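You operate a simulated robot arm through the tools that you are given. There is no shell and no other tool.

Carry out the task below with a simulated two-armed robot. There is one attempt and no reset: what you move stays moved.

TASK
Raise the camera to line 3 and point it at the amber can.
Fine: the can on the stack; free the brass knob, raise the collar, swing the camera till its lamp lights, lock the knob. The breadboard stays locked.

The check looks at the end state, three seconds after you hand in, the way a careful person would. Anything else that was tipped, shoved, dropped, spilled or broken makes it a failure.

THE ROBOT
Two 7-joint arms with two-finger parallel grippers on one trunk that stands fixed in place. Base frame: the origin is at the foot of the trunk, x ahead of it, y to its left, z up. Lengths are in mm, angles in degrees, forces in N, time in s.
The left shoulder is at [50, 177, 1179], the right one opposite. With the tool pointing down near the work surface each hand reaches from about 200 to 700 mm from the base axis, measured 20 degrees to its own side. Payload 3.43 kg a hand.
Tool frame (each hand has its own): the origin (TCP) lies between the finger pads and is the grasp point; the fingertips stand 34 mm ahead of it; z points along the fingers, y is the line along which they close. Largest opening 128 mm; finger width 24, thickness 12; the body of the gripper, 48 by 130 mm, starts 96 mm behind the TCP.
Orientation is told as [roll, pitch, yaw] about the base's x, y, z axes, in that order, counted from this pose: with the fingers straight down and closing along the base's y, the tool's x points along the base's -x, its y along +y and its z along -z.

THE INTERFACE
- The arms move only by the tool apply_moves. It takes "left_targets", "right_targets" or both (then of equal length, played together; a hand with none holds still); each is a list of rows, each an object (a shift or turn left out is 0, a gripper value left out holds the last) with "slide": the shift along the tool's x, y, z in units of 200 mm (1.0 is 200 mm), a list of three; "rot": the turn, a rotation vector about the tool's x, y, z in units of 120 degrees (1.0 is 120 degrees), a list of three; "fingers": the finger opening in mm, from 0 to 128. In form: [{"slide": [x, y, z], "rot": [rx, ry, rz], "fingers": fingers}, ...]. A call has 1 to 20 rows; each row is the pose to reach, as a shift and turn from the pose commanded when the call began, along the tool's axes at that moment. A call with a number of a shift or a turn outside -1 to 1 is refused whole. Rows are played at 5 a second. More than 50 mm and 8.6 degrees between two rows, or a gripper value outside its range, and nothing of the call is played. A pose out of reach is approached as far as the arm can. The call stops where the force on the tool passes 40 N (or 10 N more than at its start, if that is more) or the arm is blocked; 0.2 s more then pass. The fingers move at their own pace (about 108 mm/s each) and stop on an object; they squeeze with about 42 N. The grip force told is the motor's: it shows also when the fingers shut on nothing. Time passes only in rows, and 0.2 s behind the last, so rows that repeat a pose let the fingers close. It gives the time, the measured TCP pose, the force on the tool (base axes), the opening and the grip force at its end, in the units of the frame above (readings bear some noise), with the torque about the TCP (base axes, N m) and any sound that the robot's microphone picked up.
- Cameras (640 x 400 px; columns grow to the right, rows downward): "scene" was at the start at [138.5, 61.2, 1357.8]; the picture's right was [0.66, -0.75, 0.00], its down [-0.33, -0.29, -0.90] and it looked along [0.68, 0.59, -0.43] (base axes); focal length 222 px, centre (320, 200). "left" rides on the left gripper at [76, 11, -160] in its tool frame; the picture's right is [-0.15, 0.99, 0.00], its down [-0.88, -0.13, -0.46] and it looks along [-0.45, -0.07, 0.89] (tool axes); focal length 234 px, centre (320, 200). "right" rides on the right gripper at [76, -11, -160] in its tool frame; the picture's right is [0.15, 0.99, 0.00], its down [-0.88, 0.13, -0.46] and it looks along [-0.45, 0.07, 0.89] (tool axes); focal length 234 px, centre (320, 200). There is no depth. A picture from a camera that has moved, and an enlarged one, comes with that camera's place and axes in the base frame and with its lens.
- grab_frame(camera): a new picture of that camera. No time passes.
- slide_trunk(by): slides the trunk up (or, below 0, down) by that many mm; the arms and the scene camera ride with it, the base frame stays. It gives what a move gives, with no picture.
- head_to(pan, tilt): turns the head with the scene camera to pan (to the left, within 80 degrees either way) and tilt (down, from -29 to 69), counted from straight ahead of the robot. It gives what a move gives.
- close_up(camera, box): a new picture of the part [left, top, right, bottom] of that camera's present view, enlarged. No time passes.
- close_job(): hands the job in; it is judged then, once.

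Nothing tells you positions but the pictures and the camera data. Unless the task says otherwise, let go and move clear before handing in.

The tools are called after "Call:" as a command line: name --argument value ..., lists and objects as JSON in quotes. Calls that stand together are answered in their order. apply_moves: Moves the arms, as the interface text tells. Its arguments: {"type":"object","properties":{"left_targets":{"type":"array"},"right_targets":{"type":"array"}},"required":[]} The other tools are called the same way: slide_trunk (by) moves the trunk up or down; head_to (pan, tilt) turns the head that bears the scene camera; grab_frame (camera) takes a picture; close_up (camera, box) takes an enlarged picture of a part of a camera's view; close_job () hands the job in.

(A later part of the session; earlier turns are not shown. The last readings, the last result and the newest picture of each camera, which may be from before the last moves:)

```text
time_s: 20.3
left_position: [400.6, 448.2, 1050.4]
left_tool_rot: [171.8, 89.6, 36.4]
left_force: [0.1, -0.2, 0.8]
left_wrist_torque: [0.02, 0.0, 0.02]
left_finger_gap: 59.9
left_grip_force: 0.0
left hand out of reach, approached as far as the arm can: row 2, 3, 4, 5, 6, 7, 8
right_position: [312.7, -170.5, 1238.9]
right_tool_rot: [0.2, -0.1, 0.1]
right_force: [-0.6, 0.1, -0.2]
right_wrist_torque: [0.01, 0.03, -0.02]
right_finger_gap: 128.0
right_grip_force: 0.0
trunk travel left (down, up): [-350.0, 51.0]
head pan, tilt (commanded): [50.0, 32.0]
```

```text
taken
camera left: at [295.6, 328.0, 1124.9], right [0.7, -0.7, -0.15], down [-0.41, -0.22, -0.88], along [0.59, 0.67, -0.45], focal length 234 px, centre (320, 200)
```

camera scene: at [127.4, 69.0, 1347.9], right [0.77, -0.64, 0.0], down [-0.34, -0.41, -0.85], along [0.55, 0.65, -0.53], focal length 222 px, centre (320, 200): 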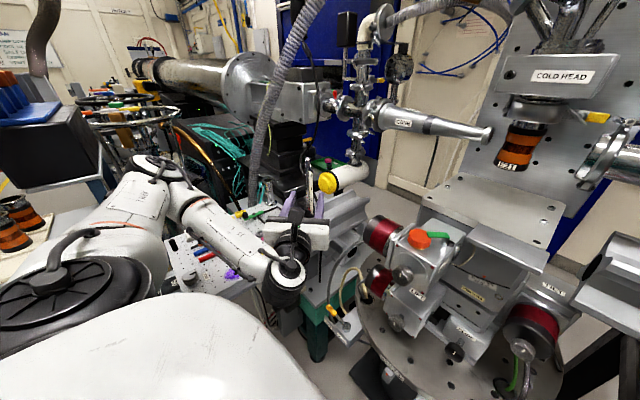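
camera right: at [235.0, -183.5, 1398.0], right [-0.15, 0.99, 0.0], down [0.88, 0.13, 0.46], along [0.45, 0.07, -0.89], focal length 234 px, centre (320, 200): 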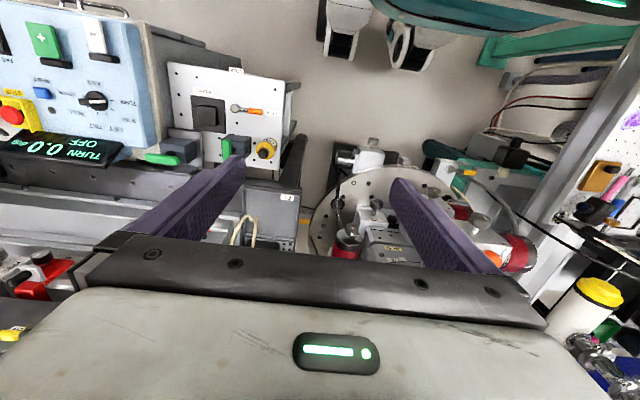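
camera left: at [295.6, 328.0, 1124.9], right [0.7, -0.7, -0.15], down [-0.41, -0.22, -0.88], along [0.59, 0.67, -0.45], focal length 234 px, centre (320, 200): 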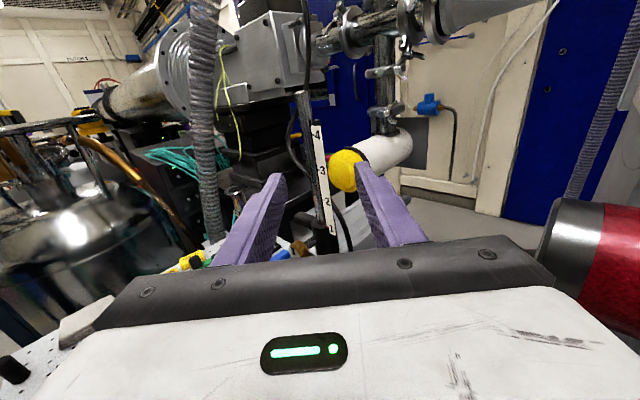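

The pose was reached to within about 7° of yaw. I also notice orange-banded cans on a bench at the far left of the picture, so I'll inspect those before deciding which can is meant.

Call:
close_up --camera "scene" --box '[0, 180, 80, 270]'

Call:
head_to --pan 80 --tilt 25

Call:
grab_frame --camera "scene"

```text
4.44 times, centred on (40, 225) of scene
camera zoom: at [127.4, 69.0, 1347.9], right [0.77, -0.64, 0.0], down [-0.34, -0.41, -0.85], along [0.55, 0.65, -0.53], focal length 986 px, centre (1564, 89)
```

zoom: 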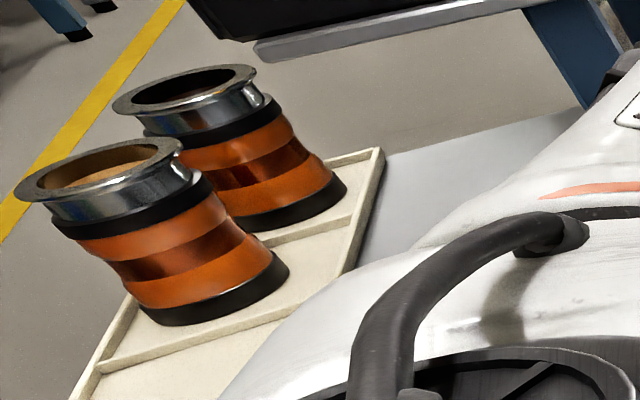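

```text
time_s: 21.2
left_position: [400.6, 447.7, 1049.9]
left_tool_rot: [177.0, 89.6, 41.6]
left_force: [-0.1, 0.7, 0.9]
left_wrist_torque: [-0.04, 0.01, 0.0]
left_finger_gap: 60.1
left_grip_force: 0.2
right_position: [311.4, -170.0, 1238.4]
right_tool_rot: [0.0, 0.1, 0.0]
right_force: [-0.8, -0.1, -0.4]
right_wrist_torque: [0.01, 0.0, 0.0]
right_finger_gap: 127.8
right_grip_force: 0.1
trunk travel left (down, up): [-350.0, 51.0]
head pan, tilt (commanded): [80.0, 25.0]
```

```text
taken
camera scene: at [85.5, 91.3, 1359.1], right [0.98, -0.17, 0.0], down [-0.07, -0.42, -0.91], along [0.16, 0.89, -0.42], focal length 222 px, centre (320, 200)
```

scene: 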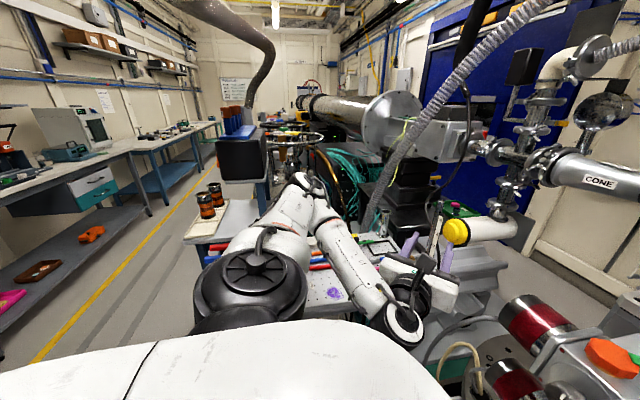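

Two spare amber cans sit on a tray at the far left, so the one meant is the E21 can at the stack. The left wrist limit stops it at about 45° of yaw here, so I may need the right hand to lock the knob at the end. I'll bring the left hand back square to the knob and test its roll range in free air.

Call:
apply_moves --left_targets '[{"slide": [-0.043, -0.072, 0.034], "rot": [-0.063, 0, 0]}, {"slide": [-0.086, -0.145, 0.069], "rot": [-0.126, 0, 0]}, {"slide": [-0.129, -0.217, 0.103], "rot": [-0.189, 0, 0]}, {"slide": [-0.171, -0.29, 0.138], "rot": [-0.252, 0, 0]}, {"slide": [-0.214, -0.362, 0.172], "rot": [-0.315, 0, 0]}, {"slide": [-0.257, -0.435, 0.207], "rot": [-0.378, 0, 0]}, {"slide": [-0.3, -0.507, 0.241], "rot": [-0.4417, 0, 0]}, {"slide": [-0.3, -0.507, 0.241], "rot": [-0.4417, 0, 0]}]'

Call:
head_to --pan 50 --tilt 32

Call:
grab_frame --camera "left"

Call:
grab_frame --camera "scene"

```text
time_s: 23.1
left_position: [364.8, 555.1, 989.7]
left_tool_rot: [-122.4, 89.7, 49.0]
left_force: [0.1, -0.2, 0.2]
left_wrist_torque: [-0.01, -0.03, -0.04]
left_finger_gap: 59.9
left_grip_force: 0.0
left hand out of reach, approached as far as the arm can: row 1
right_position: [311.8, -171.1, 1239.4]
right_tool_rot: [0.1, 0.0, 0.0]
right_force: [0.5, 0.1, 0.1]
right_wrist_torque: [0.0, -0.01, 0.02]
right_finger_gap: 128.0
right_grip_force: 0.1
trunk travel left (down, up): [-350.0, 51.0]
head pan, tilt (commanded): [80.0, 25.0]
```

```text
time_s: 24.0
left_position: [365.1, 555.8, 989.1]
left_tool_rot: [-130.9, 89.7, 40.7]
left_force: [0.3, 0.4, -0.6]
left_wrist_torque: [0.02, 0.01, 0.02]
left_finger_gap: 59.9
left_grip_force: 0.1
right_position: [312.4, -170.4, 1239.8]
right_tool_rot: [0.1, 0.0, 0.0]
right_force: [0.0, 0.7, -0.2]
right_wrist_torque: [0.02, -0.04, -0.02]
right_finger_gap: 128.0
right_grip_force: 0.1
trunk travel left (down, up): [-350.0, 51.0]
head pan, tilt (commanded): [50.0, 32.0]
```

```text
taken
camera left: at [206.3, 567.0, 1064.3], right [-0.14, -0.98, -0.15], down [-0.43, 0.2, -0.88], along [0.89, -0.06, -0.45], focal length 234 px, centre (320, 200)
```

left: 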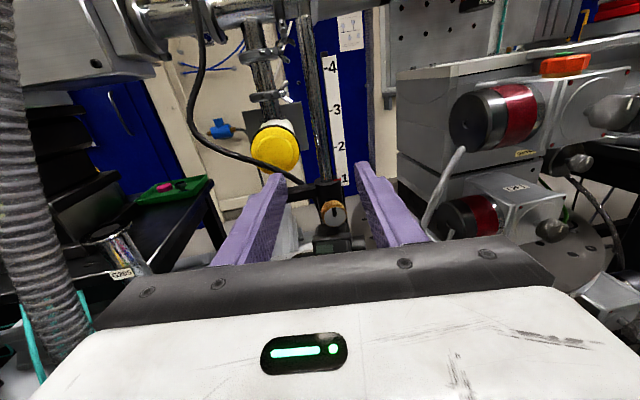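

```text
taken
camera scene: at [126.9, 69.3, 1348.0], right [0.77, -0.64, 0.0], down [-0.34, -0.41, -0.85], along [0.54, 0.65, -0.53], focal length 222 px, centre (320, 200)
```

scene: 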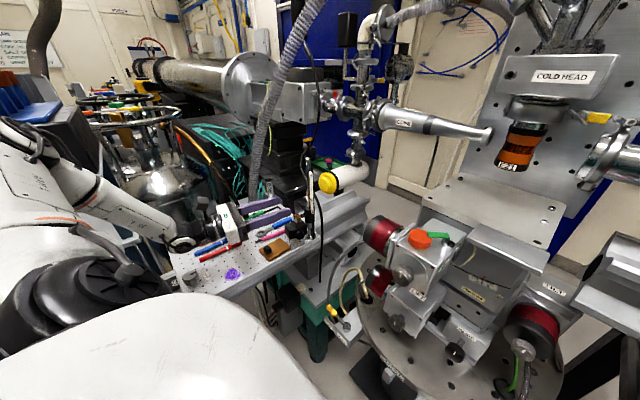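

The command restarts from the reached pose, so I'm now at yaw about -8.6°, position [365, 555, 989]. I'll square up with a 5° nose-down tilt behind the knob, then test the roll.

Call:
apply_moves --left_targets '[{"slide": [-0.04, 0.031, -0.017], "rot": [0.0239, -0.0139, -0.001]}, {"slide": [-0.081, 0.063, -0.035], "rot": [0.0478, -0.0278, -0.002]}, {"slide": [-0.122, 0.094, -0.052], "rot": [0.0717, -0.0417, -0.0031]}, {"slide": [-0.122, 0.094, -0.052], "rot": [0.0717, -0.0417, -0.0031]}]'

Call:
close_up --camera "scene" --box '[120, 170, 330, 310]'

Call:
close_up --camera "left" --box '[250, 100, 400, 260]'

```text
time_s: 25.0
left_position: [352.5, 538.3, 964.2]
left_tool_rot: [-3.0, 85.2, 177.4]
left_force: [0.9, 0.3, -0.2]
left_wrist_torque: [0.02, -0.02, -0.03]
left_finger_gap: 60.0
left_grip_force: 0.1
right_position: [312.2, -171.0, 1238.7]
right_tool_rot: [0.2, 0.0, 0.1]
right_force: [-0.2, 0.0, 1.2]
right_wrist_torque: [0.02, 0.0, -0.01]
right_finger_gap: 128.0
right_grip_force: 0.0
trunk travel left (down, up): [-350.0, 51.0]
head pan, tilt (commanded): [50.0, 32.0]
```

```text
2.86 times, centred on (225, 240) of scene
camera zoom: at [127.0, 69.2, 1348.0], right [0.77, -0.64, 0.0], down [-0.34, -0.41, -0.85], along [0.55, 0.65, -0.53], focal length 634 px, centre (591, 86)
```

zoom: 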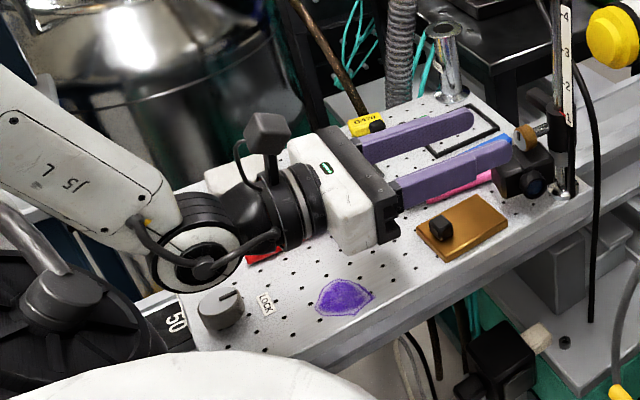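

```text
2.50 times, centred on (325, 180) of left
camera zoom: at [200.7, 526.3, 1052.2], right [-0.01, -0.99, -0.15], down [-0.53, 0.13, -0.84], along [0.85, 0.07, -0.52], focal length 585 px, centre (308, 250)
```

zoom: 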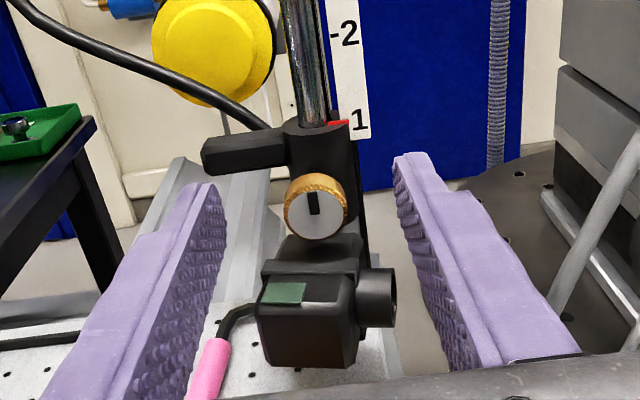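

The hand is square behind the knob, and the wrist will have about 50 mm over the LOCK knob. I'll zoom in to measure the knob-to-camera gap precisely, because the fingers have to roll within it.

Call:
close_up --camera "left" --box '[295, 145, 365, 235]'

Call:
close_up --camera "scene" --box '[280, 205, 320, 240]'

```text
4.44 times, centred on (330, 190) of left
camera zoom: at [200.7, 526.3, 1052.2], right [-0.01, -0.99, -0.15], down [-0.53, 0.13, -0.84], along [0.85, 0.07, -0.52], focal length 1041 px, centre (276, 244)
```

zoom: 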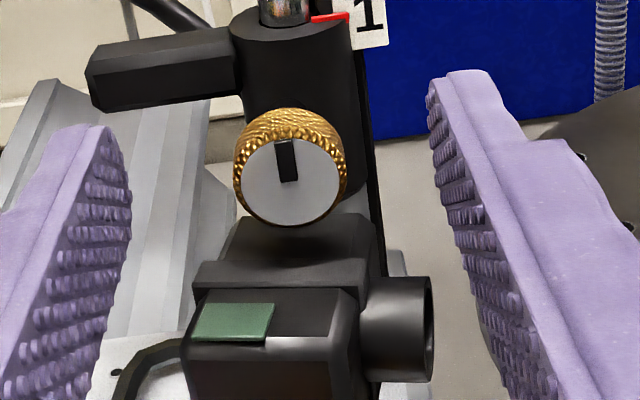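

```text
11.43 times, centred on (300, 222) of scene
camera zoom: at [127.0, 69.2, 1348.0], right [0.77, -0.64, 0.0], down [-0.34, -0.41, -0.85], along [0.55, 0.65, -0.53], focal length 2535 px, centre (549, -57)
```

zoom: 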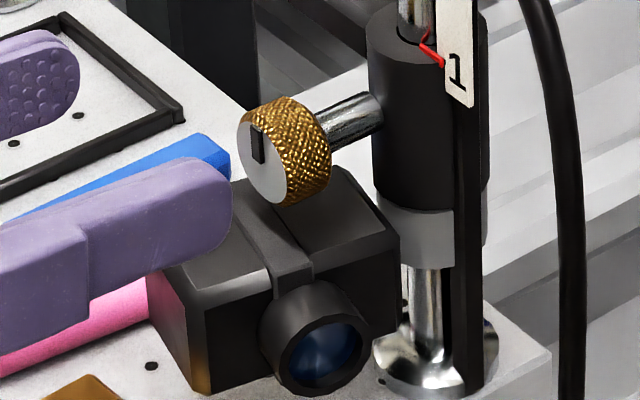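

The camera top is at about z 908 and the knob axis at about y 538, z 933.7, so the gap is about 25.7 mm. With the fingers 8 mm high on the knob I can roll about ±50° without touching the camera. I'll now pre-roll +40° behind the knob with the fingers partly open.

Call:
apply_moves --left_targets '[{"slide": [-0.023, 0.0065, 0.004], "rot": [0.0056, 0, 0.0664], "fingers": 36}, {"slide": [-0.046, 0.013, 0.009], "rot": [0.0112, 0, 0.1329]}, {"slide": [-0.068, 0.0195, 0.013], "rot": [0.0167, 0, 0.1993]}, {"slide": [-0.091, 0.026, 0.018], "rot": [0.0223, 0, 0.2658]}, {"slide": [-0.114, 0.0325, 0.022], "rot": [0.0279, 0, 0.3322]}, {"slide": [-0.114, 0.0325, 0.022], "rot": [0.0279, 0, 0.3322]}, {"slide": [-0.114, 0.0325, 0.022], "rot": [0.0279, 0, 0.3322]}]'

Call:
close_up --camera "left" --box '[220, 80, 420, 280]'

Call:
close_up --camera "scene" --box '[180, 170, 330, 290]'

```text
time_s: 26.6
left_position: [356.3, 532.0, 941.8]
left_tool_rot: [-84.4, 49.5, 97.5]
left_force: [1.2, -0.2, -0.2]
left_wrist_torque: [-0.01, -0.05, 0.02]
left_finger_gap: 36.2
left_grip_force: 0.0
right_position: [312.3, -170.6, 1239.4]
right_tool_rot: [0.0, 0.0, 0.0]
right_force: [-0.5, -0.3, 0.3]
right_wrist_torque: [-0.02, -0.01, -0.04]
right_finger_gap: 127.8
right_grip_force: 0.0
trunk travel left (down, up): [-350.0, 51.0]
head pan, tilt (commanded): [50.0, 32.0]
```

```text
2.00 times, centred on (320, 180) of left
camera zoom: at [203.7, 464.9, 1002.0], right [-0.01, -0.66, -0.75], down [-0.53, 0.64, -0.56], along [0.85, 0.39, -0.36], focal length 468 px, centre (320, 240)
```

zoom: 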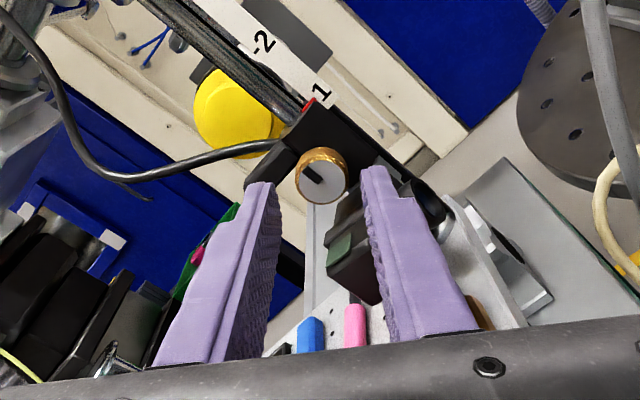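

```text
3.33 times, centred on (255, 230) of scene
camera zoom: at [127.0, 69.2, 1348.0], right [0.77, -0.64, 0.0], down [-0.34, -0.41, -0.85], along [0.55, 0.65, -0.53], focal length 740 px, centre (537, 100)
```

zoom: 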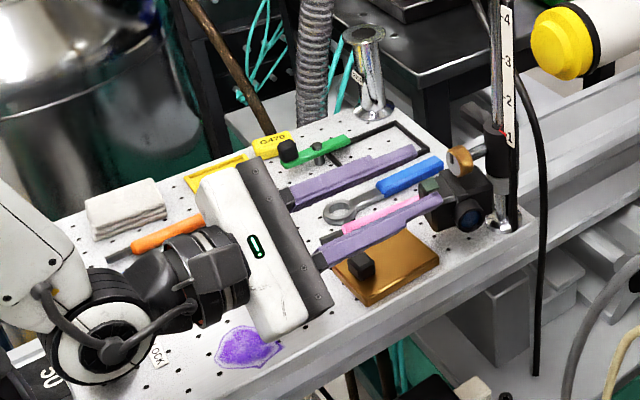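

The roll reached +40° cleanly and the fingers straddle the knob with the lower one clear of the camera. I advance straight along +x by about 53 mm.

Call:
apply_moves --left_targets '[{"slide": [0.0055, 0, 0.066]}, {"slide": [0.011, 0, 0.132]}, {"slide": [0.0165, 0, 0.198]}, {"slide": [0.0222, 0, 0.264]}, {"slide": [0.0222, 0, 0.264]}]'

Call:
close_up --camera "left" --box '[270, 100, 390, 240]'

Call:
close_up --camera "scene" --box '[260, 190, 330, 260]'

```text
time_s: 27.8
left_position: [409.0, 530.8, 941.8]
left_tool_rot: [-84.4, 49.5, 97.5]
left_force: [0.6, 0.3, -0.1]
left_wrist_torque: [0.01, 0.0, 0.0]
left_finger_gap: 36.0
left_grip_force: 0.0
right_position: [312.6, -170.7, 1238.1]
right_tool_rot: [0.1, -0.1, 0.0]
right_force: [-0.7, -0.5, 0.6]
right_wrist_torque: [0.0, 0.03, 0.01]
right_finger_gap: 128.1
right_grip_force: 0.0
trunk travel left (down, up): [-350.0, 51.0]
head pan, tilt (commanded): [50.0, 32.0]
```

```text
2.86 times, centred on (330, 170) of left
camera zoom: at [257.4, 465.0, 1001.6], right [-0.01, -0.66, -0.75], down [-0.53, 0.64, -0.56], along [0.85, 0.39, -0.36], focal length 669 px, centre (291, 286)
```

zoom: 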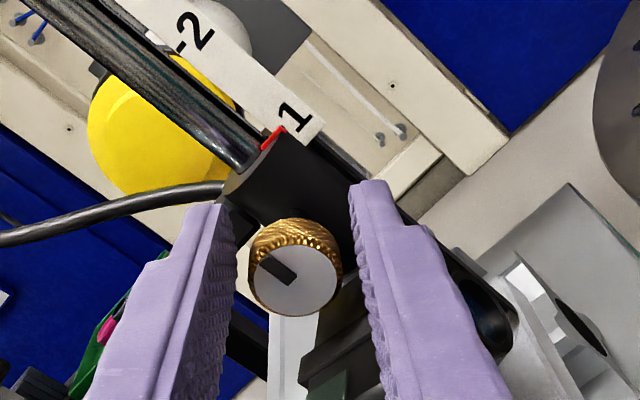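

```text
5.71 times, centred on (295, 225) of scene
camera zoom: at [127.0, 69.2, 1348.0], right [0.77, -0.64, 0.0], down [-0.34, -0.41, -0.85], along [0.55, 0.65, -0.53], focal length 1268 px, centre (463, 57)
```

zoom: 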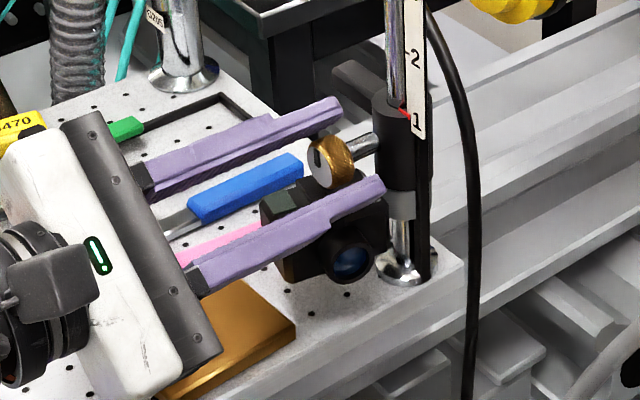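

There's no contact force and the knob is centred between the pads. I close on it.

Call:
apply_moves --left_targets '[{"fingers": 10}, {"fingers": 10}, {"fingers": 10}]'

Call:
close_up --camera "left" --box '[270, 100, 390, 240]'

```text
time_s: 28.6
left_position: [408.8, 531.4, 941.9]
left_tool_rot: [-84.5, 49.5, 97.6]
left_force: [2.4, 2.0, -0.2]
left_wrist_torque: [0.03, 0.06, -0.02]
left_finger_gap: 27.3
left_grip_force: 44.9
right_position: [312.5, -171.4, 1238.3]
right_tool_rot: [0.0, 0.0, -0.1]
right_force: [0.4, -0.7, 0.8]
right_wrist_torque: [0.03, -0.02, 0.01]
right_finger_gap: 128.2
right_grip_force: 0.0
trunk travel left (down, up): [-350.0, 51.0]
head pan, tilt (commanded): [50.0, 32.0]
```

```text
2.86 times, centred on (330, 170) of left
camera zoom: at [257.4, 465.2, 1001.6], right [-0.01, -0.66, -0.75], down [-0.53, 0.64, -0.56], along [0.85, 0.39, -0.36], focal length 669 px, centre (291, 286)
```

zoom: 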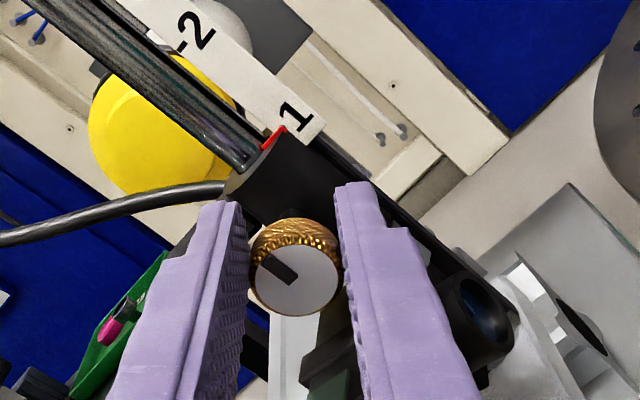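

The grip is firm at 27.3 mm with almost no side load. I now turn the knob counter-clockwise (loosening), pivoting about its own axis, 45° first.

Call:
apply_moves --left_targets '[{"slide": [-0.0004, -0.0063, 0], "rot": [-0.0052, 0, -0.0623]}, {"slide": [-0.0016, -0.0126, 0.0001], "rot": [-0.0105, 0, -0.1246]}, {"slide": [-0.0037, -0.0186, 0.0003], "rot": [-0.0157, 0, -0.1868]}, {"slide": [-0.0065, -0.0243, 0.0005], "rot": [-0.0209, 0, -0.2491]}, {"slide": [-0.01, -0.0295, 0.0008], "rot": [-0.0262, 0, -0.3114]}, {"slide": [-0.0142, -0.0343, 0.0012], "rot": [-0.0314, 0, -0.3737]}]'

Call:
close_up --camera "left" --box '[270, 100, 390, 240]'

Call:
close_up --camera "scene" --box '[260, 190, 330, 260]'

```text
time_s: 30.0
left_position: [407.5, 538.8, 943.4]
left_tool_rot: [45.9, 83.2, -134.1]
left_force: [6.5, 10.8, 2.8]
left_wrist_torque: [0.1, 0.93, 0.18]
left_finger_gap: 27.7
left_grip_force: 45.3
right_position: [312.1, -168.7, 1239.1]
right_tool_rot: [0.0, 0.1, 0.0]
right_force: [0.0, -0.2, -0.1]
right_wrist_torque: [-0.01, -0.01, 0.0]
right_finger_gap: 127.7
right_grip_force: 0.0
trunk travel left (down, up): [-350.0, 51.0]
head pan, tilt (commanded): [50.0, 32.0]
```

```text
2.86 times, centred on (330, 170) of left
camera zoom: at [256.7, 535.6, 1033.2], right [-0.01, -1.0, -0.06], down [-0.53, 0.06, -0.85], along [0.85, 0.03, -0.53], focal length 669 px, centre (291, 286)
```

zoom: 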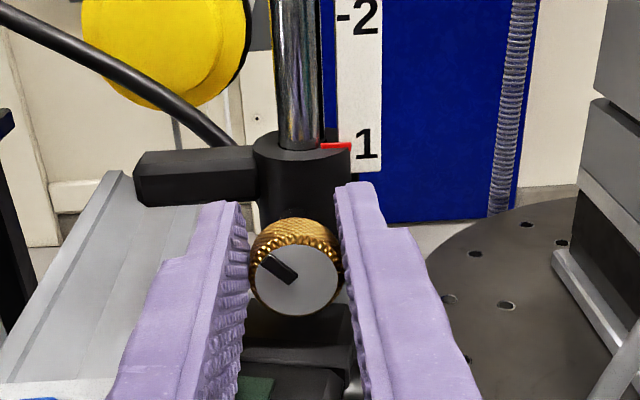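

```text
5.71 times, centred on (295, 225) of scene
camera zoom: at [127.7, 70.0, 1347.8], right [0.77, -0.64, 0.0], down [-0.34, -0.41, -0.85], along [0.54, 0.65, -0.53], focal length 1268 px, centre (463, 57)
```

zoom: 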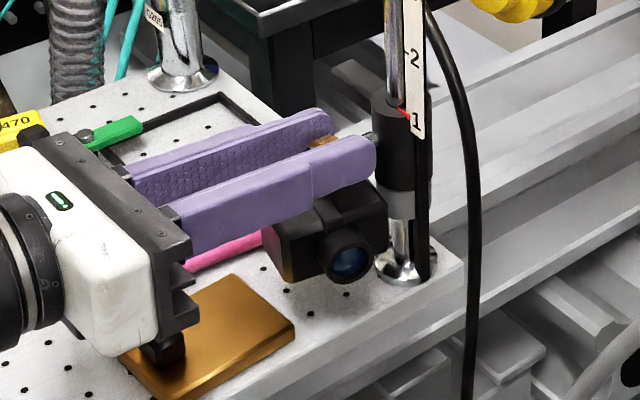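

The knob turned with the fingers; its mark now points to the upper left. The side force is small. I continue another 45°, with a slightly corrected pivot radius.

Call:
apply_moves --left_targets '[{"slide": [0.0003, -0.009, 0], "rot": [-0.0052, 0, -0.0623]}, {"slide": [-0.0002, -0.0179, 0.0001], "rot": [-0.0105, 0, -0.1246]}, {"slide": [-0.0025, -0.0245, 0.0003], "rot": [-0.0157, 0, -0.1868]}, {"slide": [-0.0056, -0.0309, 0.0005], "rot": [-0.0209, 0, -0.2491]}, {"slide": [-0.0096, -0.0368, 0.0008], "rot": [-0.0262, 0, -0.3114]}, {"slide": [-0.0142, -0.0421, 0.0012], "rot": [-0.0314, 0, -0.3737]}]'

Call:
close_up --camera "left" --box '[270, 100, 390, 240]'

Call:
close_up --camera "scene" --box '[260, 190, 330, 260]'

```text
time_s: 31.4
left_position: [408.9, 547.3, 940.2]
left_tool_rot: [86.0, 40.0, -96.1]
left_force: [7.0, 10.3, 1.1]
left_wrist_torque: [0.36, 0.5, -0.43]
left_finger_gap: 27.5
left_grip_force: 44.7
right_position: [312.2, -170.9, 1237.7]
right_tool_rot: [0.0, 0.0, -0.1]
right_force: [1.2, 0.1, 0.9]
right_wrist_torque: [-0.03, -0.02, -0.01]
right_finger_gap: 127.7
right_grip_force: 0.1
trunk travel left (down, up): [-350.0, 51.0]
head pan, tilt (commanded): [50.0, 32.0]
```

```text
2.86 times, centred on (330, 170) of left
camera zoom: at [256.5, 607.8, 1005.7], right [-0.01, -0.75, 0.66], down [-0.53, -0.56, -0.64], along [0.85, -0.35, -0.39], focal length 669 px, centre (291, 286)
```

zoom: 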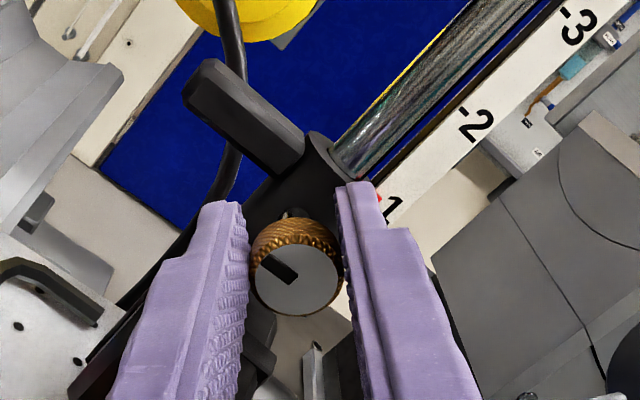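

```text
5.71 times, centred on (295, 225) of scene
camera zoom: at [127.8, 70.1, 1347.8], right [0.77, -0.64, 0.0], down [-0.34, -0.41, -0.85], along [0.54, 0.65, -0.53], focal length 1268 px, centre (463, 57)
```

zoom: 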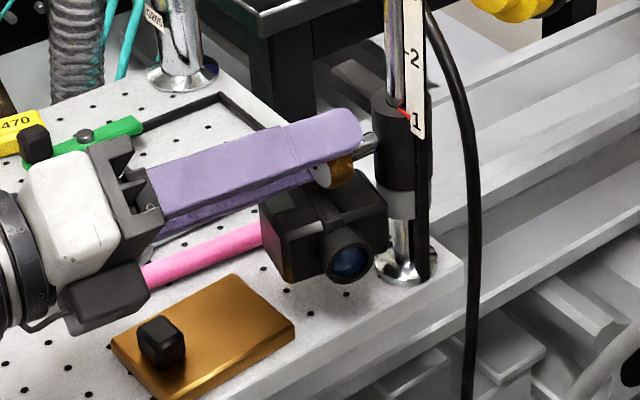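

The knob has turned about 90° with no stop felt. I'll test whether the collar is free with a 5 mm lift, watching the force.

Call:
apply_moves --left_targets '[{"slide": [0.0064, 0.0077, -0.0005]}, {"slide": [0.016, 0.0192, -0.0013]}, {"slide": [0.016, 0.0192, -0.0013]}]'

Call:
close_up --camera "scene" --box '[260, 190, 330, 260]'

```text
time_s: 32.2
left_position: [409.3, 548.2, 942.5]
left_tool_rot: [85.6, 39.9, -96.4]
left_force: [10.0, 8.4, -10.6]
left_wrist_torque: [0.23, 0.35, 0.28]
left_finger_gap: 27.8
left_grip_force: 44.6
right_position: [313.8, -168.0, 1238.2]
right_tool_rot: [-0.1, 0.0, 0.0]
right_force: [-0.6, 0.8, -0.3]
right_wrist_torque: [-0.03, 0.01, -0.02]
right_finger_gap: 128.2
right_grip_force: 0.1
trunk travel left (down, up): [-350.0, 51.0]
head pan, tilt (commanded): [50.0, 32.0]
```

```text
5.71 times, centred on (295, 225) of scene
camera zoom: at [128.9, 71.1, 1347.5], right [0.77, -0.64, 0.0], down [-0.34, -0.41, -0.85], along [0.54, 0.65, -0.53], focal length 1268 px, centre (463, 57)
```

zoom: 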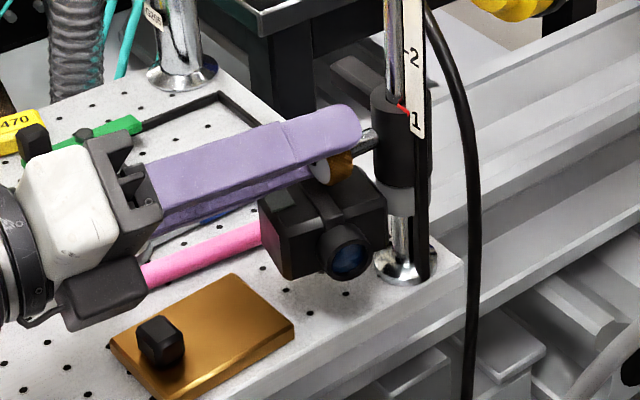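

The collar rose a few millimetres with the red pointer leaving line 1, so it is free, with about 10 N of drag. I'll zoom to see what moved and what the grey ring does.

Call:
close_up --camera "scene" --box '[285, 195, 325, 245]'

Call:
grab_frame --camera "right"

```text
8.00 times, centred on (305, 220) of scene
camera zoom: at [128.9, 71.1, 1347.5], right [0.77, -0.64, 0.0], down [-0.34, -0.41, -0.85], along [0.54, 0.65, -0.53], focal length 1775 px, centre (440, 40)
```

zoom: 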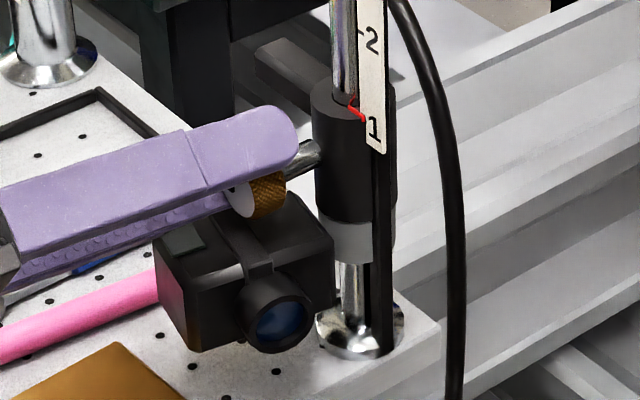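

```text
taken
camera right: at [237.6, -180.0, 1397.9], right [-0.15, 0.99, 0.0], down [0.88, 0.13, 0.45], along [0.45, 0.07, -0.89], focal length 234 px, centre (320, 200)
```

right: 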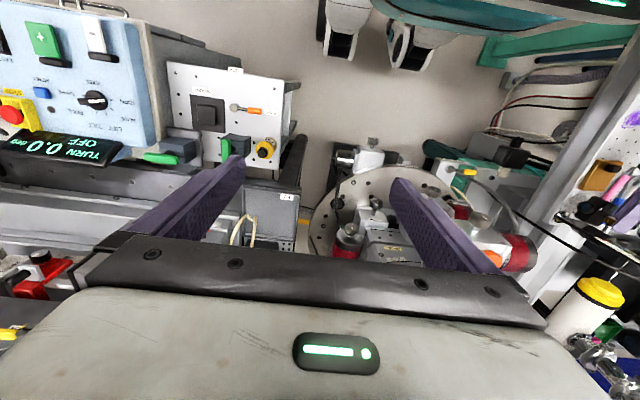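

The grey ring and camera ride up with the collar. To learn whether it stays up by friction, I'll lift a bit more and then lower a bit, comparing the vertical forces.

Call:
apply_moves --left_targets '[{"slide": [0.016, 0.0192, -0.0013]}, {"slide": [0.032, 0.0383, -0.0027]}, {"slide": [0.032, 0.0383, -0.0027]}]'

Call:
apply_moves --left_targets '[{"slide": [-0.0096, -0.0115, 0.0008]}, {"slide": [-0.0192, -0.023, 0.0016]}, {"slide": [-0.0192, -0.023, 0.0016]}]'

Call:
close_up --camera "scene" --box '[285, 195, 325, 245]'

```text
time_s: 33.0
left_position: [409.7, 548.3, 953.3]
left_tool_rot: [85.8, 39.9, -96.4]
left_force: [11.2, 6.0, -10.6]
left_wrist_torque: [0.19, 0.77, -0.74]
left_finger_gap: 27.5
left_grip_force: 45.2
right_position: [313.7, -170.0, 1237.8]
right_tool_rot: [-0.1, 0.1, 0.0]
right_force: [0.6, 0.0, -0.2]
right_wrist_torque: [-0.01, -0.01, 0.01]
right_finger_gap: 128.3
right_grip_force: 0.0
trunk travel left (down, up): [-350.0, 51.0]
head pan, tilt (commanded): [50.0, 32.0]
```

```text
time_s: 33.8
left_position: [408.3, 546.0, 953.5]
left_tool_rot: [86.6, 40.2, -95.7]
left_force: [5.1, 4.6, 4.9]
left_wrist_torque: [0.04, -0.61, 0.13]
left_finger_gap: 27.7
left_grip_force: 44.8
right_position: [311.1, -169.3, 1239.0]
right_tool_rot: [0.2, -0.1, 0.1]
right_force: [0.0, 0.0, -0.5]
right_wrist_torque: [-0.05, 0.0, -0.02]
right_finger_gap: 128.4
right_grip_force: 0.1
trunk travel left (down, up): [-350.0, 51.0]
head pan, tilt (commanded): [50.0, 32.0]
```

```text
8.00 times, centred on (305, 220) of scene
camera zoom: at [127.2, 69.2, 1348.0], right [0.77, -0.64, 0.0], down [-0.34, -0.41, -0.85], along [0.55, 0.65, -0.53], focal length 1775 px, centre (440, 40)
```

zoom: 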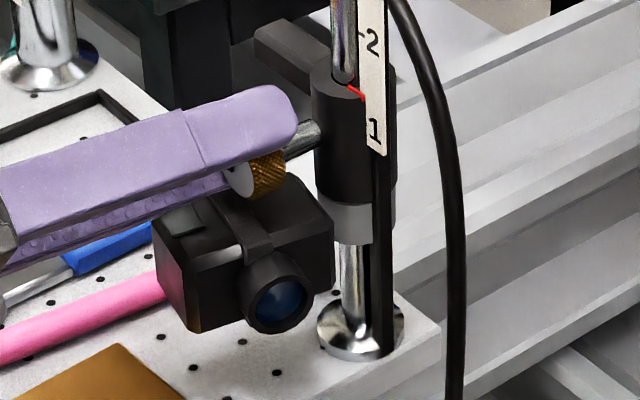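

Lifting takes about 10.6 N, yet the collar also holds against 5 N pushed down, so friction holds it up by itself. The cable is about 80 mm behind the post and out of the way. I lift about 63 mm more, slowly.

Call:
apply_moves --left_targets '[{"slide": [0.0202, 0.0241, -0.0017]}, {"slide": [0.0404, 0.0483, -0.0034]}, {"slide": [0.0605, 0.0724, -0.0051]}, {"slide": [0.0807, 0.0965, -0.0068]}, {"slide": [0.1009, 0.1207, -0.0085]}, {"slide": [0.1211, 0.1448, -0.0102]}, {"slide": [0.1413, 0.1689, -0.0119]}, {"slide": [0.1614, 0.193, -0.0136]}, {"slide": [0.1816, 0.2172, -0.0153]}, {"slide": [0.2018, 0.2413, -0.0169]}, {"slide": [0.2018, 0.2413, -0.0169]}]'

Call:
close_up --camera "scene" --box '[280, 165, 330, 235]'

Call:
close_up --camera "left" --box '[270, 100, 390, 240]'

```text
time_s: 36.2
left_position: [408.9, 547.4, 1011.2]
left_tool_rot: [85.9, 40.0, -96.1]
left_force: [-0.5, 1.3, -10.3]
left_wrist_torque: [0.2, 0.71, -0.55]
left_finger_gap: 27.3
left_grip_force: 45.4
right_position: [313.6, -169.3, 1239.0]
right_tool_rot: [0.0, 0.0, 0.0]
right_force: [-0.4, 0.2, 0.7]
right_wrist_torque: [0.02, 0.02, -0.04]
right_finger_gap: 128.3
right_grip_force: 0.0
trunk travel left (down, up): [-350.0, 51.0]
head pan, tilt (commanded): [50.0, 32.0]
```

```text
5.71 times, centred on (305, 200) of scene
camera zoom: at [127.7, 70.4, 1347.8], right [0.77, -0.64, 0.0], down [-0.34, -0.41, -0.85], along [0.54, 0.65, -0.53], focal length 1268 px, centre (406, 200)
```

zoom: 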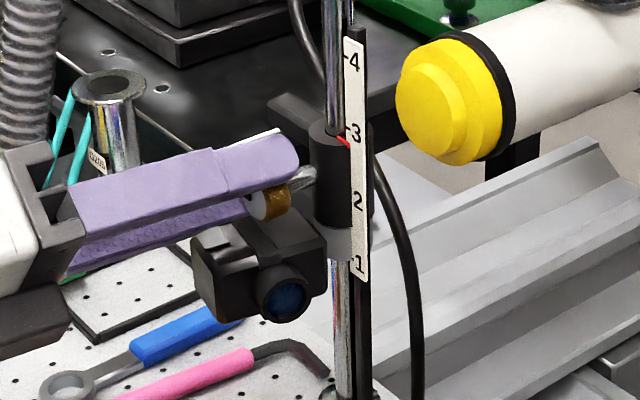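

```text
2.86 times, centred on (330, 170) of left
camera zoom: at [256.3, 607.7, 1077.2], right [-0.01, -0.75, 0.66], down [-0.53, -0.56, -0.64], along [0.85, -0.35, -0.39], focal length 669 px, centre (291, 286)
```

zoom: 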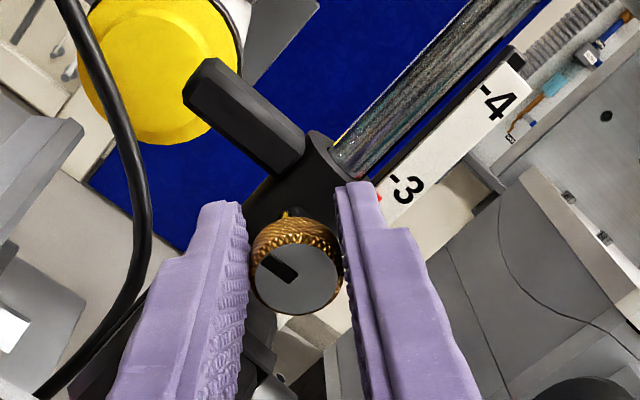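

The pointer is now about 8–9 mm below line 3. I raise it 8.5 mm more and check with a tight zoom.

Call:
apply_moves --left_targets '[{"slide": [0.0136, 0.0163, -0.0011]}, {"slide": [0.0272, 0.0326, -0.0023]}, {"slide": [0.0272, 0.0326, -0.0023]}]'

Call:
close_up --camera "scene" --box '[298, 175, 322, 205]'

Call:
close_up --camera "left" --box '[320, 130, 370, 190]'

```text
time_s: 37.0
left_position: [407.8, 546.3, 1021.0]
left_tool_rot: [85.9, 40.1, -96.1]
left_force: [4.4, 2.1, -10.1]
left_wrist_torque: [0.18, 0.57, -0.44]
left_finger_gap: 27.4
left_grip_force: 45.1
right_position: [312.9, -169.0, 1238.0]
right_tool_rot: [0.0, 0.1, 0.0]
right_force: [0.4, 0.1, 0.3]
right_wrist_torque: [0.03, 0.03, -0.03]
right_finger_gap: 128.1
right_grip_force: 0.1
trunk travel left (down, up): [-350.0, 51.0]
head pan, tilt (commanded): [50.0, 32.0]
```

```text
13.33 times, centred on (310, 190) of scene
camera zoom: at [128.4, 70.6, 1347.7], right [0.77, -0.64, 0.0], down [-0.34, -0.41, -0.85], along [0.54, 0.65, -0.53], focal length 2958 px, centre (453, 333)
```

zoom: 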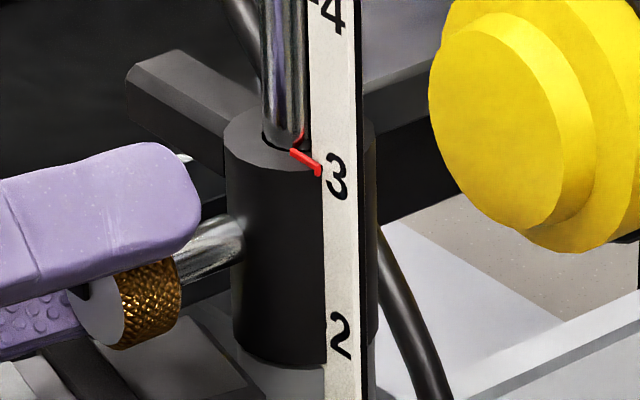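

```text
6.67 times, centred on (345, 160) of left
camera zoom: at [256.1, 607.7, 1085.8], right [-0.01, -0.75, 0.66], down [-0.53, -0.56, -0.64], along [0.85, -0.35, -0.39], focal length 1561 px, centre (153, 467)
```

zoom: 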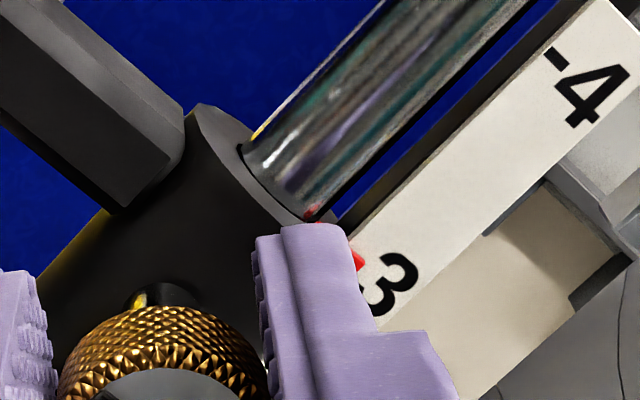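

The pointer sits at line 3. Now I start the swing about the post axis, counter-clockwise, 10° first, watching forces and reach.

Call:
apply_moves --left_targets '[{"slide": [-0.0104, 0.0086, -0.0011], "rot": [0.0133, 0.016, -0.0011]}, {"slide": [-0.0208, 0.0172, -0.0021], "rot": [0.0267, 0.0319, -0.0022]}, {"slide": [-0.0312, 0.0259, -0.002], "rot": [0.04, 0.0479, -0.0034]}, {"slide": [-0.0415, 0.0346, -0.0019], "rot": [0.0534, 0.0638, -0.0045]}, {"slide": [-0.0415, 0.0346, -0.0019], "rot": [0.0534, 0.0638, -0.0045]}]'

Call:
close_up --camera "scene" --box '[270, 165, 340, 245]'

Call:
grab_frame --camera "scene"

```text
time_s: 38.2
left_position: [406.5, 542.9, 1020.7]
left_tool_rot: [86.1, 40.1, -85.3]
left_force: [1.7, 29.9, -4.1]
left_wrist_torque: [0.36, 0.2, -0.38]
left_finger_gap: 28.8
left_grip_force: 45.1
right_position: [313.4, -166.3, 1238.4]
right_tool_rot: [-0.3, -0.1, 0.0]
right_force: [0.7, -1.2, 0.5]
right_wrist_torque: [-0.01, 0.01, 0.03]
right_finger_gap: 128.2
right_grip_force: 0.2
trunk travel left (down, up): [-350.0, 51.0]
head pan, tilt (commanded): [50.0, 32.0]
```

```text
5.00 times, centred on (305, 205) of scene
camera zoom: at [127.5, 73.2, 1347.7], right [0.77, -0.64, 0.0], down [-0.34, -0.41, -0.85], along [0.54, 0.65, -0.53], focal length 1109 px, centre (395, 175)
```

zoom: 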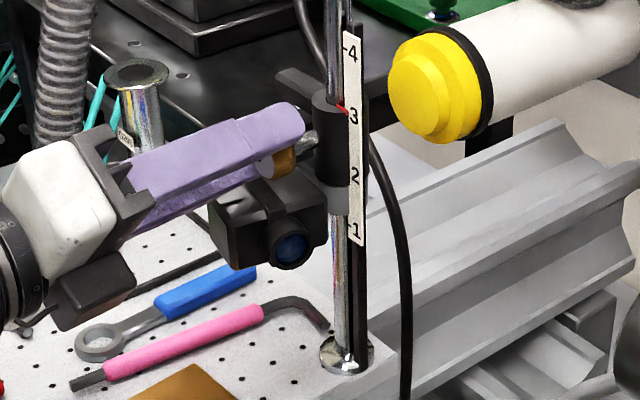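

```text
taken
camera scene: at [127.5, 73.2, 1347.7], right [0.77, -0.64, 0.0], down [-0.34, -0.41, -0.85], along [0.54, 0.65, -0.53], focal length 222 px, centre (320, 200)
```

scene: 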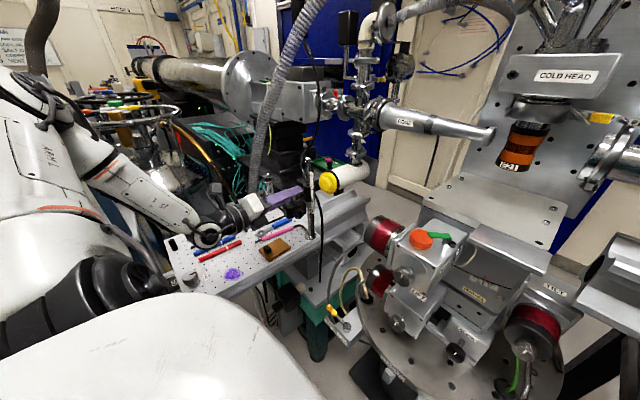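

The hand met 30 N of resistance and the collar and handle didn't turn: the collar is keyed to the scale bar, so the camera must swivel on the grey ring below it. I undo the 10° so nothing is strained; the knob will then stay where the left hand can lock it.

Call:
apply_moves --left_targets '[{"slide": [0.0103, -0.0084, 0.0028], "rot": [-0.0133, -0.016, 0.0011]}, {"slide": [0.0205, -0.0168, 0.0056], "rot": [-0.0267, -0.0319, 0.0022]}, {"slide": [0.0308, -0.0251, 0.0084], "rot": [-0.04, -0.0479, 0.0034]}, {"slide": [0.041, -0.0335, 0.0112], "rot": [-0.0534, -0.0638, 0.0045]}, {"slide": [0.041, -0.0335, 0.0112], "rot": [-0.0534, -0.0638, 0.0045]}]'

Call:
close_up --camera "scene" --box '[285, 180, 325, 225]'

Call:
close_up --camera "left" --box '[270, 100, 390, 240]'

```text
time_s: 39.4
left_position: [408.3, 545.3, 1020.1]
left_tool_rot: [85.7, 40.0, -96.5]
left_force: [-4.3, -0.5, -9.0]
left_wrist_torque: [0.04, -0.21, 0.52]
left_finger_gap: 27.6
left_grip_force: 45.3
right_position: [311.9, -169.9, 1239.7]
right_tool_rot: [0.0, 0.0, 0.0]
right_force: [1.0, -0.4, 0.2]
right_wrist_torque: [0.0, -0.02, 0.02]
right_finger_gap: 127.9
right_grip_force: 0.0
trunk travel left (down, up): [-350.0, 51.0]
head pan, tilt (commanded): [50.0, 32.0]
```

```text
8.89 times, centred on (305, 202) of scene
camera zoom: at [127.2, 70.0, 1347.8], right [0.77, -0.64, 0.0], down [-0.34, -0.41, -0.85], along [0.55, 0.65, -0.53], focal length 1972 px, centre (453, 178)
```

zoom: 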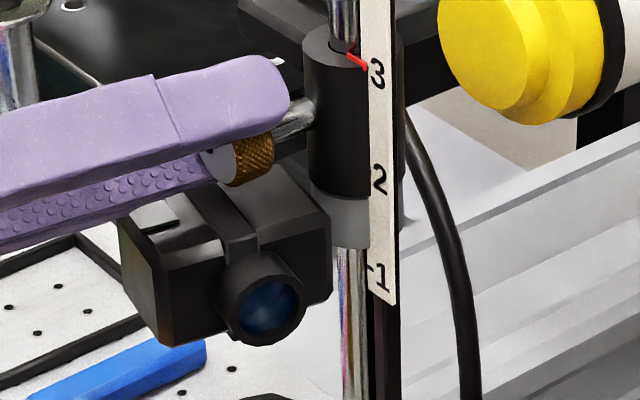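

```text
2.86 times, centred on (330, 170) of left
camera zoom: at [256.4, 606.8, 1085.3], right [-0.01, -0.75, 0.66], down [-0.53, -0.56, -0.64], along [0.85, -0.36, -0.39], focal length 669 px, centre (291, 286)
```

zoom: 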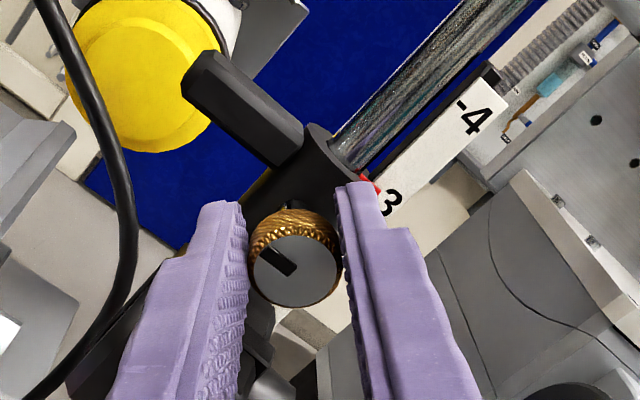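

The collar still sits at line 3. I open the fingers just enough to clear the knob and back straight off, then check that the collar stays up.

Call:
apply_moves --left_targets '[{"fingers": 36}, {"fingers": 36}]'

Call:
close_up --camera "scene" --box '[285, 180, 325, 225]'

```text
time_s: 40.0
left_position: [408.2, 546.3, 1021.4]
left_tool_rot: [86.1, 40.1, -96.0]
left_force: [0.0, 0.5, 0.1]
left_wrist_torque: [-0.01, 0.02, 0.01]
left_finger_gap: 36.1
left_grip_force: 0.0
right_position: [312.6, -169.9, 1237.0]
right_tool_rot: [0.0, 0.0, 0.1]
right_force: [-0.3, 0.4, 0.5]
right_wrist_torque: [0.01, 0.0, 0.0]
right_finger_gap: 128.1
right_grip_force: 0.0
trunk travel left (down, up): [-350.0, 51.0]
head pan, tilt (commanded): [50.0, 32.0]
```

```text
8.89 times, centred on (305, 202) of scene
camera zoom: at [127.0, 69.0, 1348.0], right [0.77, -0.64, 0.0], down [-0.34, -0.41, -0.85], along [0.55, 0.65, -0.53], focal length 1972 px, centre (453, 178)
```

zoom: 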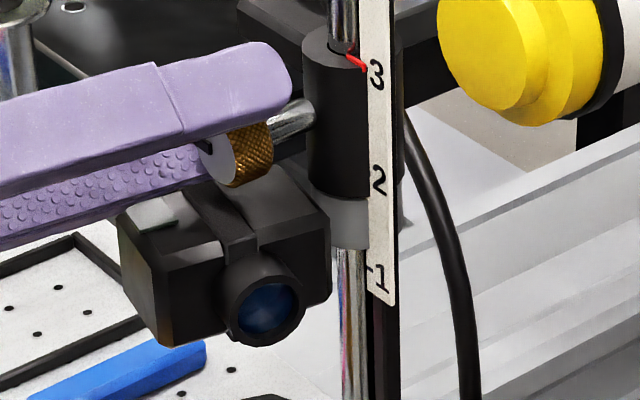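

The collar holds at line 3 with the fingers open. I back the hand off along -x by 65 mm and look at the camera from there.

Call:
apply_moves --left_targets '[{"slide": [-0.0068, 0, -0.081]}, {"slide": [-0.0136, 0, -0.162]}, {"slide": [-0.0204, 0, -0.243]}, {"slide": [-0.0272, 0, -0.324]}, {"slide": [-0.0272, 0, -0.324]}]'

Call:
close_up --camera "left" --box '[250, 80, 410, 250]'

Call:
close_up --camera "scene" --box '[270, 170, 330, 230]'

```text
time_s: 41.2
left_position: [341.7, 546.5, 1021.1]
left_tool_rot: [86.0, 40.1, -96.0]
left_force: [0.7, -0.6, -1.1]
left_wrist_torque: [0.03, -0.02, -0.03]
left_finger_gap: 35.9
left_grip_force: 0.0
right_position: [312.5, -171.3, 1238.6]
right_tool_rot: [0.0, 0.0, 0.0]
right_force: [0.8, 0.5, 0.0]
right_wrist_torque: [0.03, -0.01, -0.01]
right_finger_gap: 128.2
right_grip_force: 0.0
trunk travel left (down, up): [-350.0, 51.0]
head pan, tilt (commanded): [50.0, 32.0]
```

```text
2.35 times, centred on (330, 165) of left
camera zoom: at [190.0, 606.7, 1086.6], right [-0.01, -0.75, 0.66], down [-0.53, -0.56, -0.64], along [0.85, -0.35, -0.39], focal length 551 px, centre (296, 282)
```

zoom: 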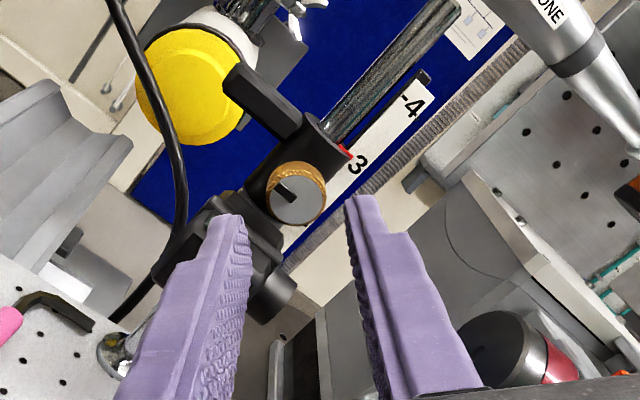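

```text
6.67 times, centred on (300, 200) of scene
camera zoom: at [127.0, 69.2, 1347.9], right [0.77, -0.64, 0.0], down [-0.34, -0.41, -0.85], along [0.55, 0.65, -0.53], focal length 1479 px, centre (453, 200)
```

zoom: 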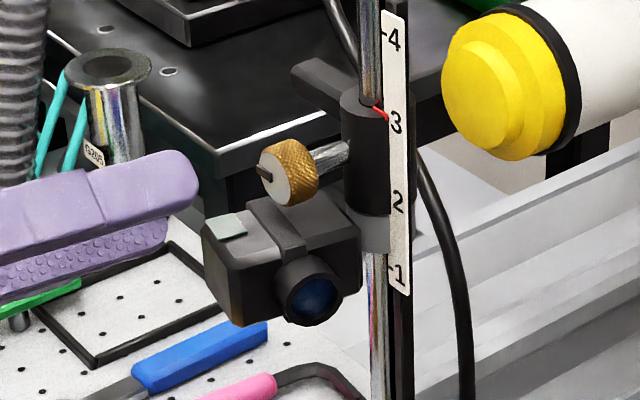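

Now I reshape the hand into a pusher: roll back to level, close the fingers, and move to the camera's back side (+y) at z ≈ 1000, still behind it in x.

Call:
apply_moves --left_targets '[{"slide": [0.0152, -0.0324, -0.0013], "rot": [0.005, 0, 0.0593], "fingers": 2}, {"slide": [0.0304, -0.0648, -0.0026], "rot": [0.01, 0, 0.1186]}, {"slide": [0.0456, -0.0972, -0.0039], "rot": [0.015, 0, 0.1779]}, {"slide": [0.0607, -0.1295, -0.0051], "rot": [0.0199, 0, 0.2373]}, {"slide": [0.0759, -0.1619, -0.0064], "rot": [0.0249, 0, 0.2966]}, {"slide": [0.0911, -0.1943, -0.0077], "rot": [0.0299, 0, 0.3559]}, {"slide": [0.1063, -0.2267, -0.009], "rot": [0.0349, 0, 0.4152]}, {"slide": [0.1063, -0.2267, -0.009], "rot": [0.0349, 0, 0.4152]}]'

Call:
close_up --camera "left" --box '[250, 80, 450, 270]'

Call:
close_up --camera "scene" --box '[200, 150, 340, 270]'

```text
time_s: 43.0
left_position: [343.5, 591.3, 1000.7]
left_tool_rot: [-4.3, 85.2, 175.8]
left_force: [-0.3, -0.7, -0.3]
left_wrist_torque: [0.03, 0.02, 0.0]
left_finger_gap: 0.1
left_grip_force: 32.9
right_position: [312.5, -169.9, 1237.7]
right_tool_rot: [0.2, -0.1, 0.0]
right_force: [0.7, 0.2, -0.3]
right_wrist_torque: [-0.01, 0.0, -0.01]
right_finger_gap: 128.0
right_grip_force: 0.1
trunk travel left (down, up): [-350.0, 51.0]
head pan, tilt (commanded): [50.0, 32.0]
```

```text
2.11 times, centred on (350, 175) of left
camera zoom: at [190.3, 579.7, 1088.8], right [-0.01, -0.99, -0.15], down [-0.53, 0.13, -0.84], along [0.85, 0.07, -0.52], focal length 493 px, centre (257, 253)
```

zoom: 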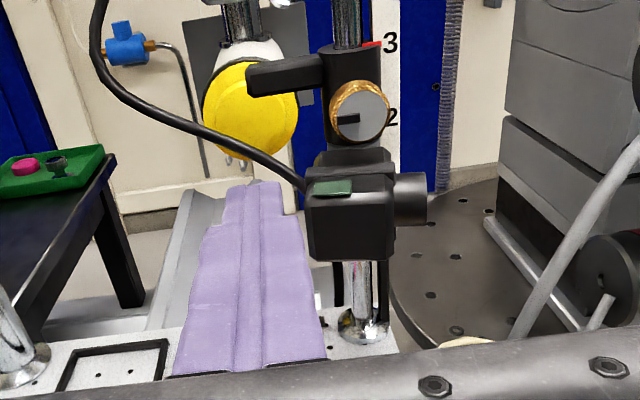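

```text
3.33 times, centred on (270, 210) of scene
camera zoom: at [127.0, 69.1, 1348.0], right [0.77, -0.64, 0.0], down [-0.34, -0.41, -0.85], along [0.55, 0.65, -0.53], focal length 740 px, centre (487, 167)
```

zoom: 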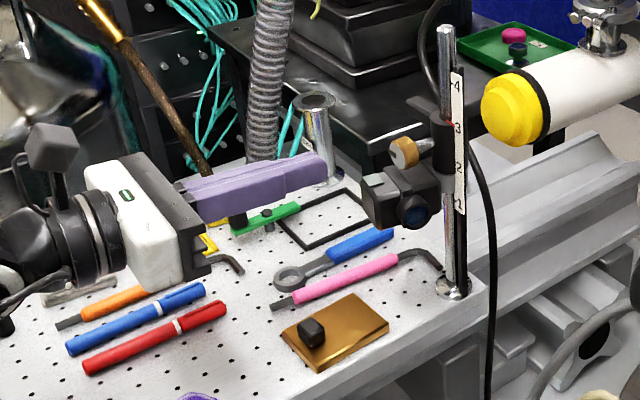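

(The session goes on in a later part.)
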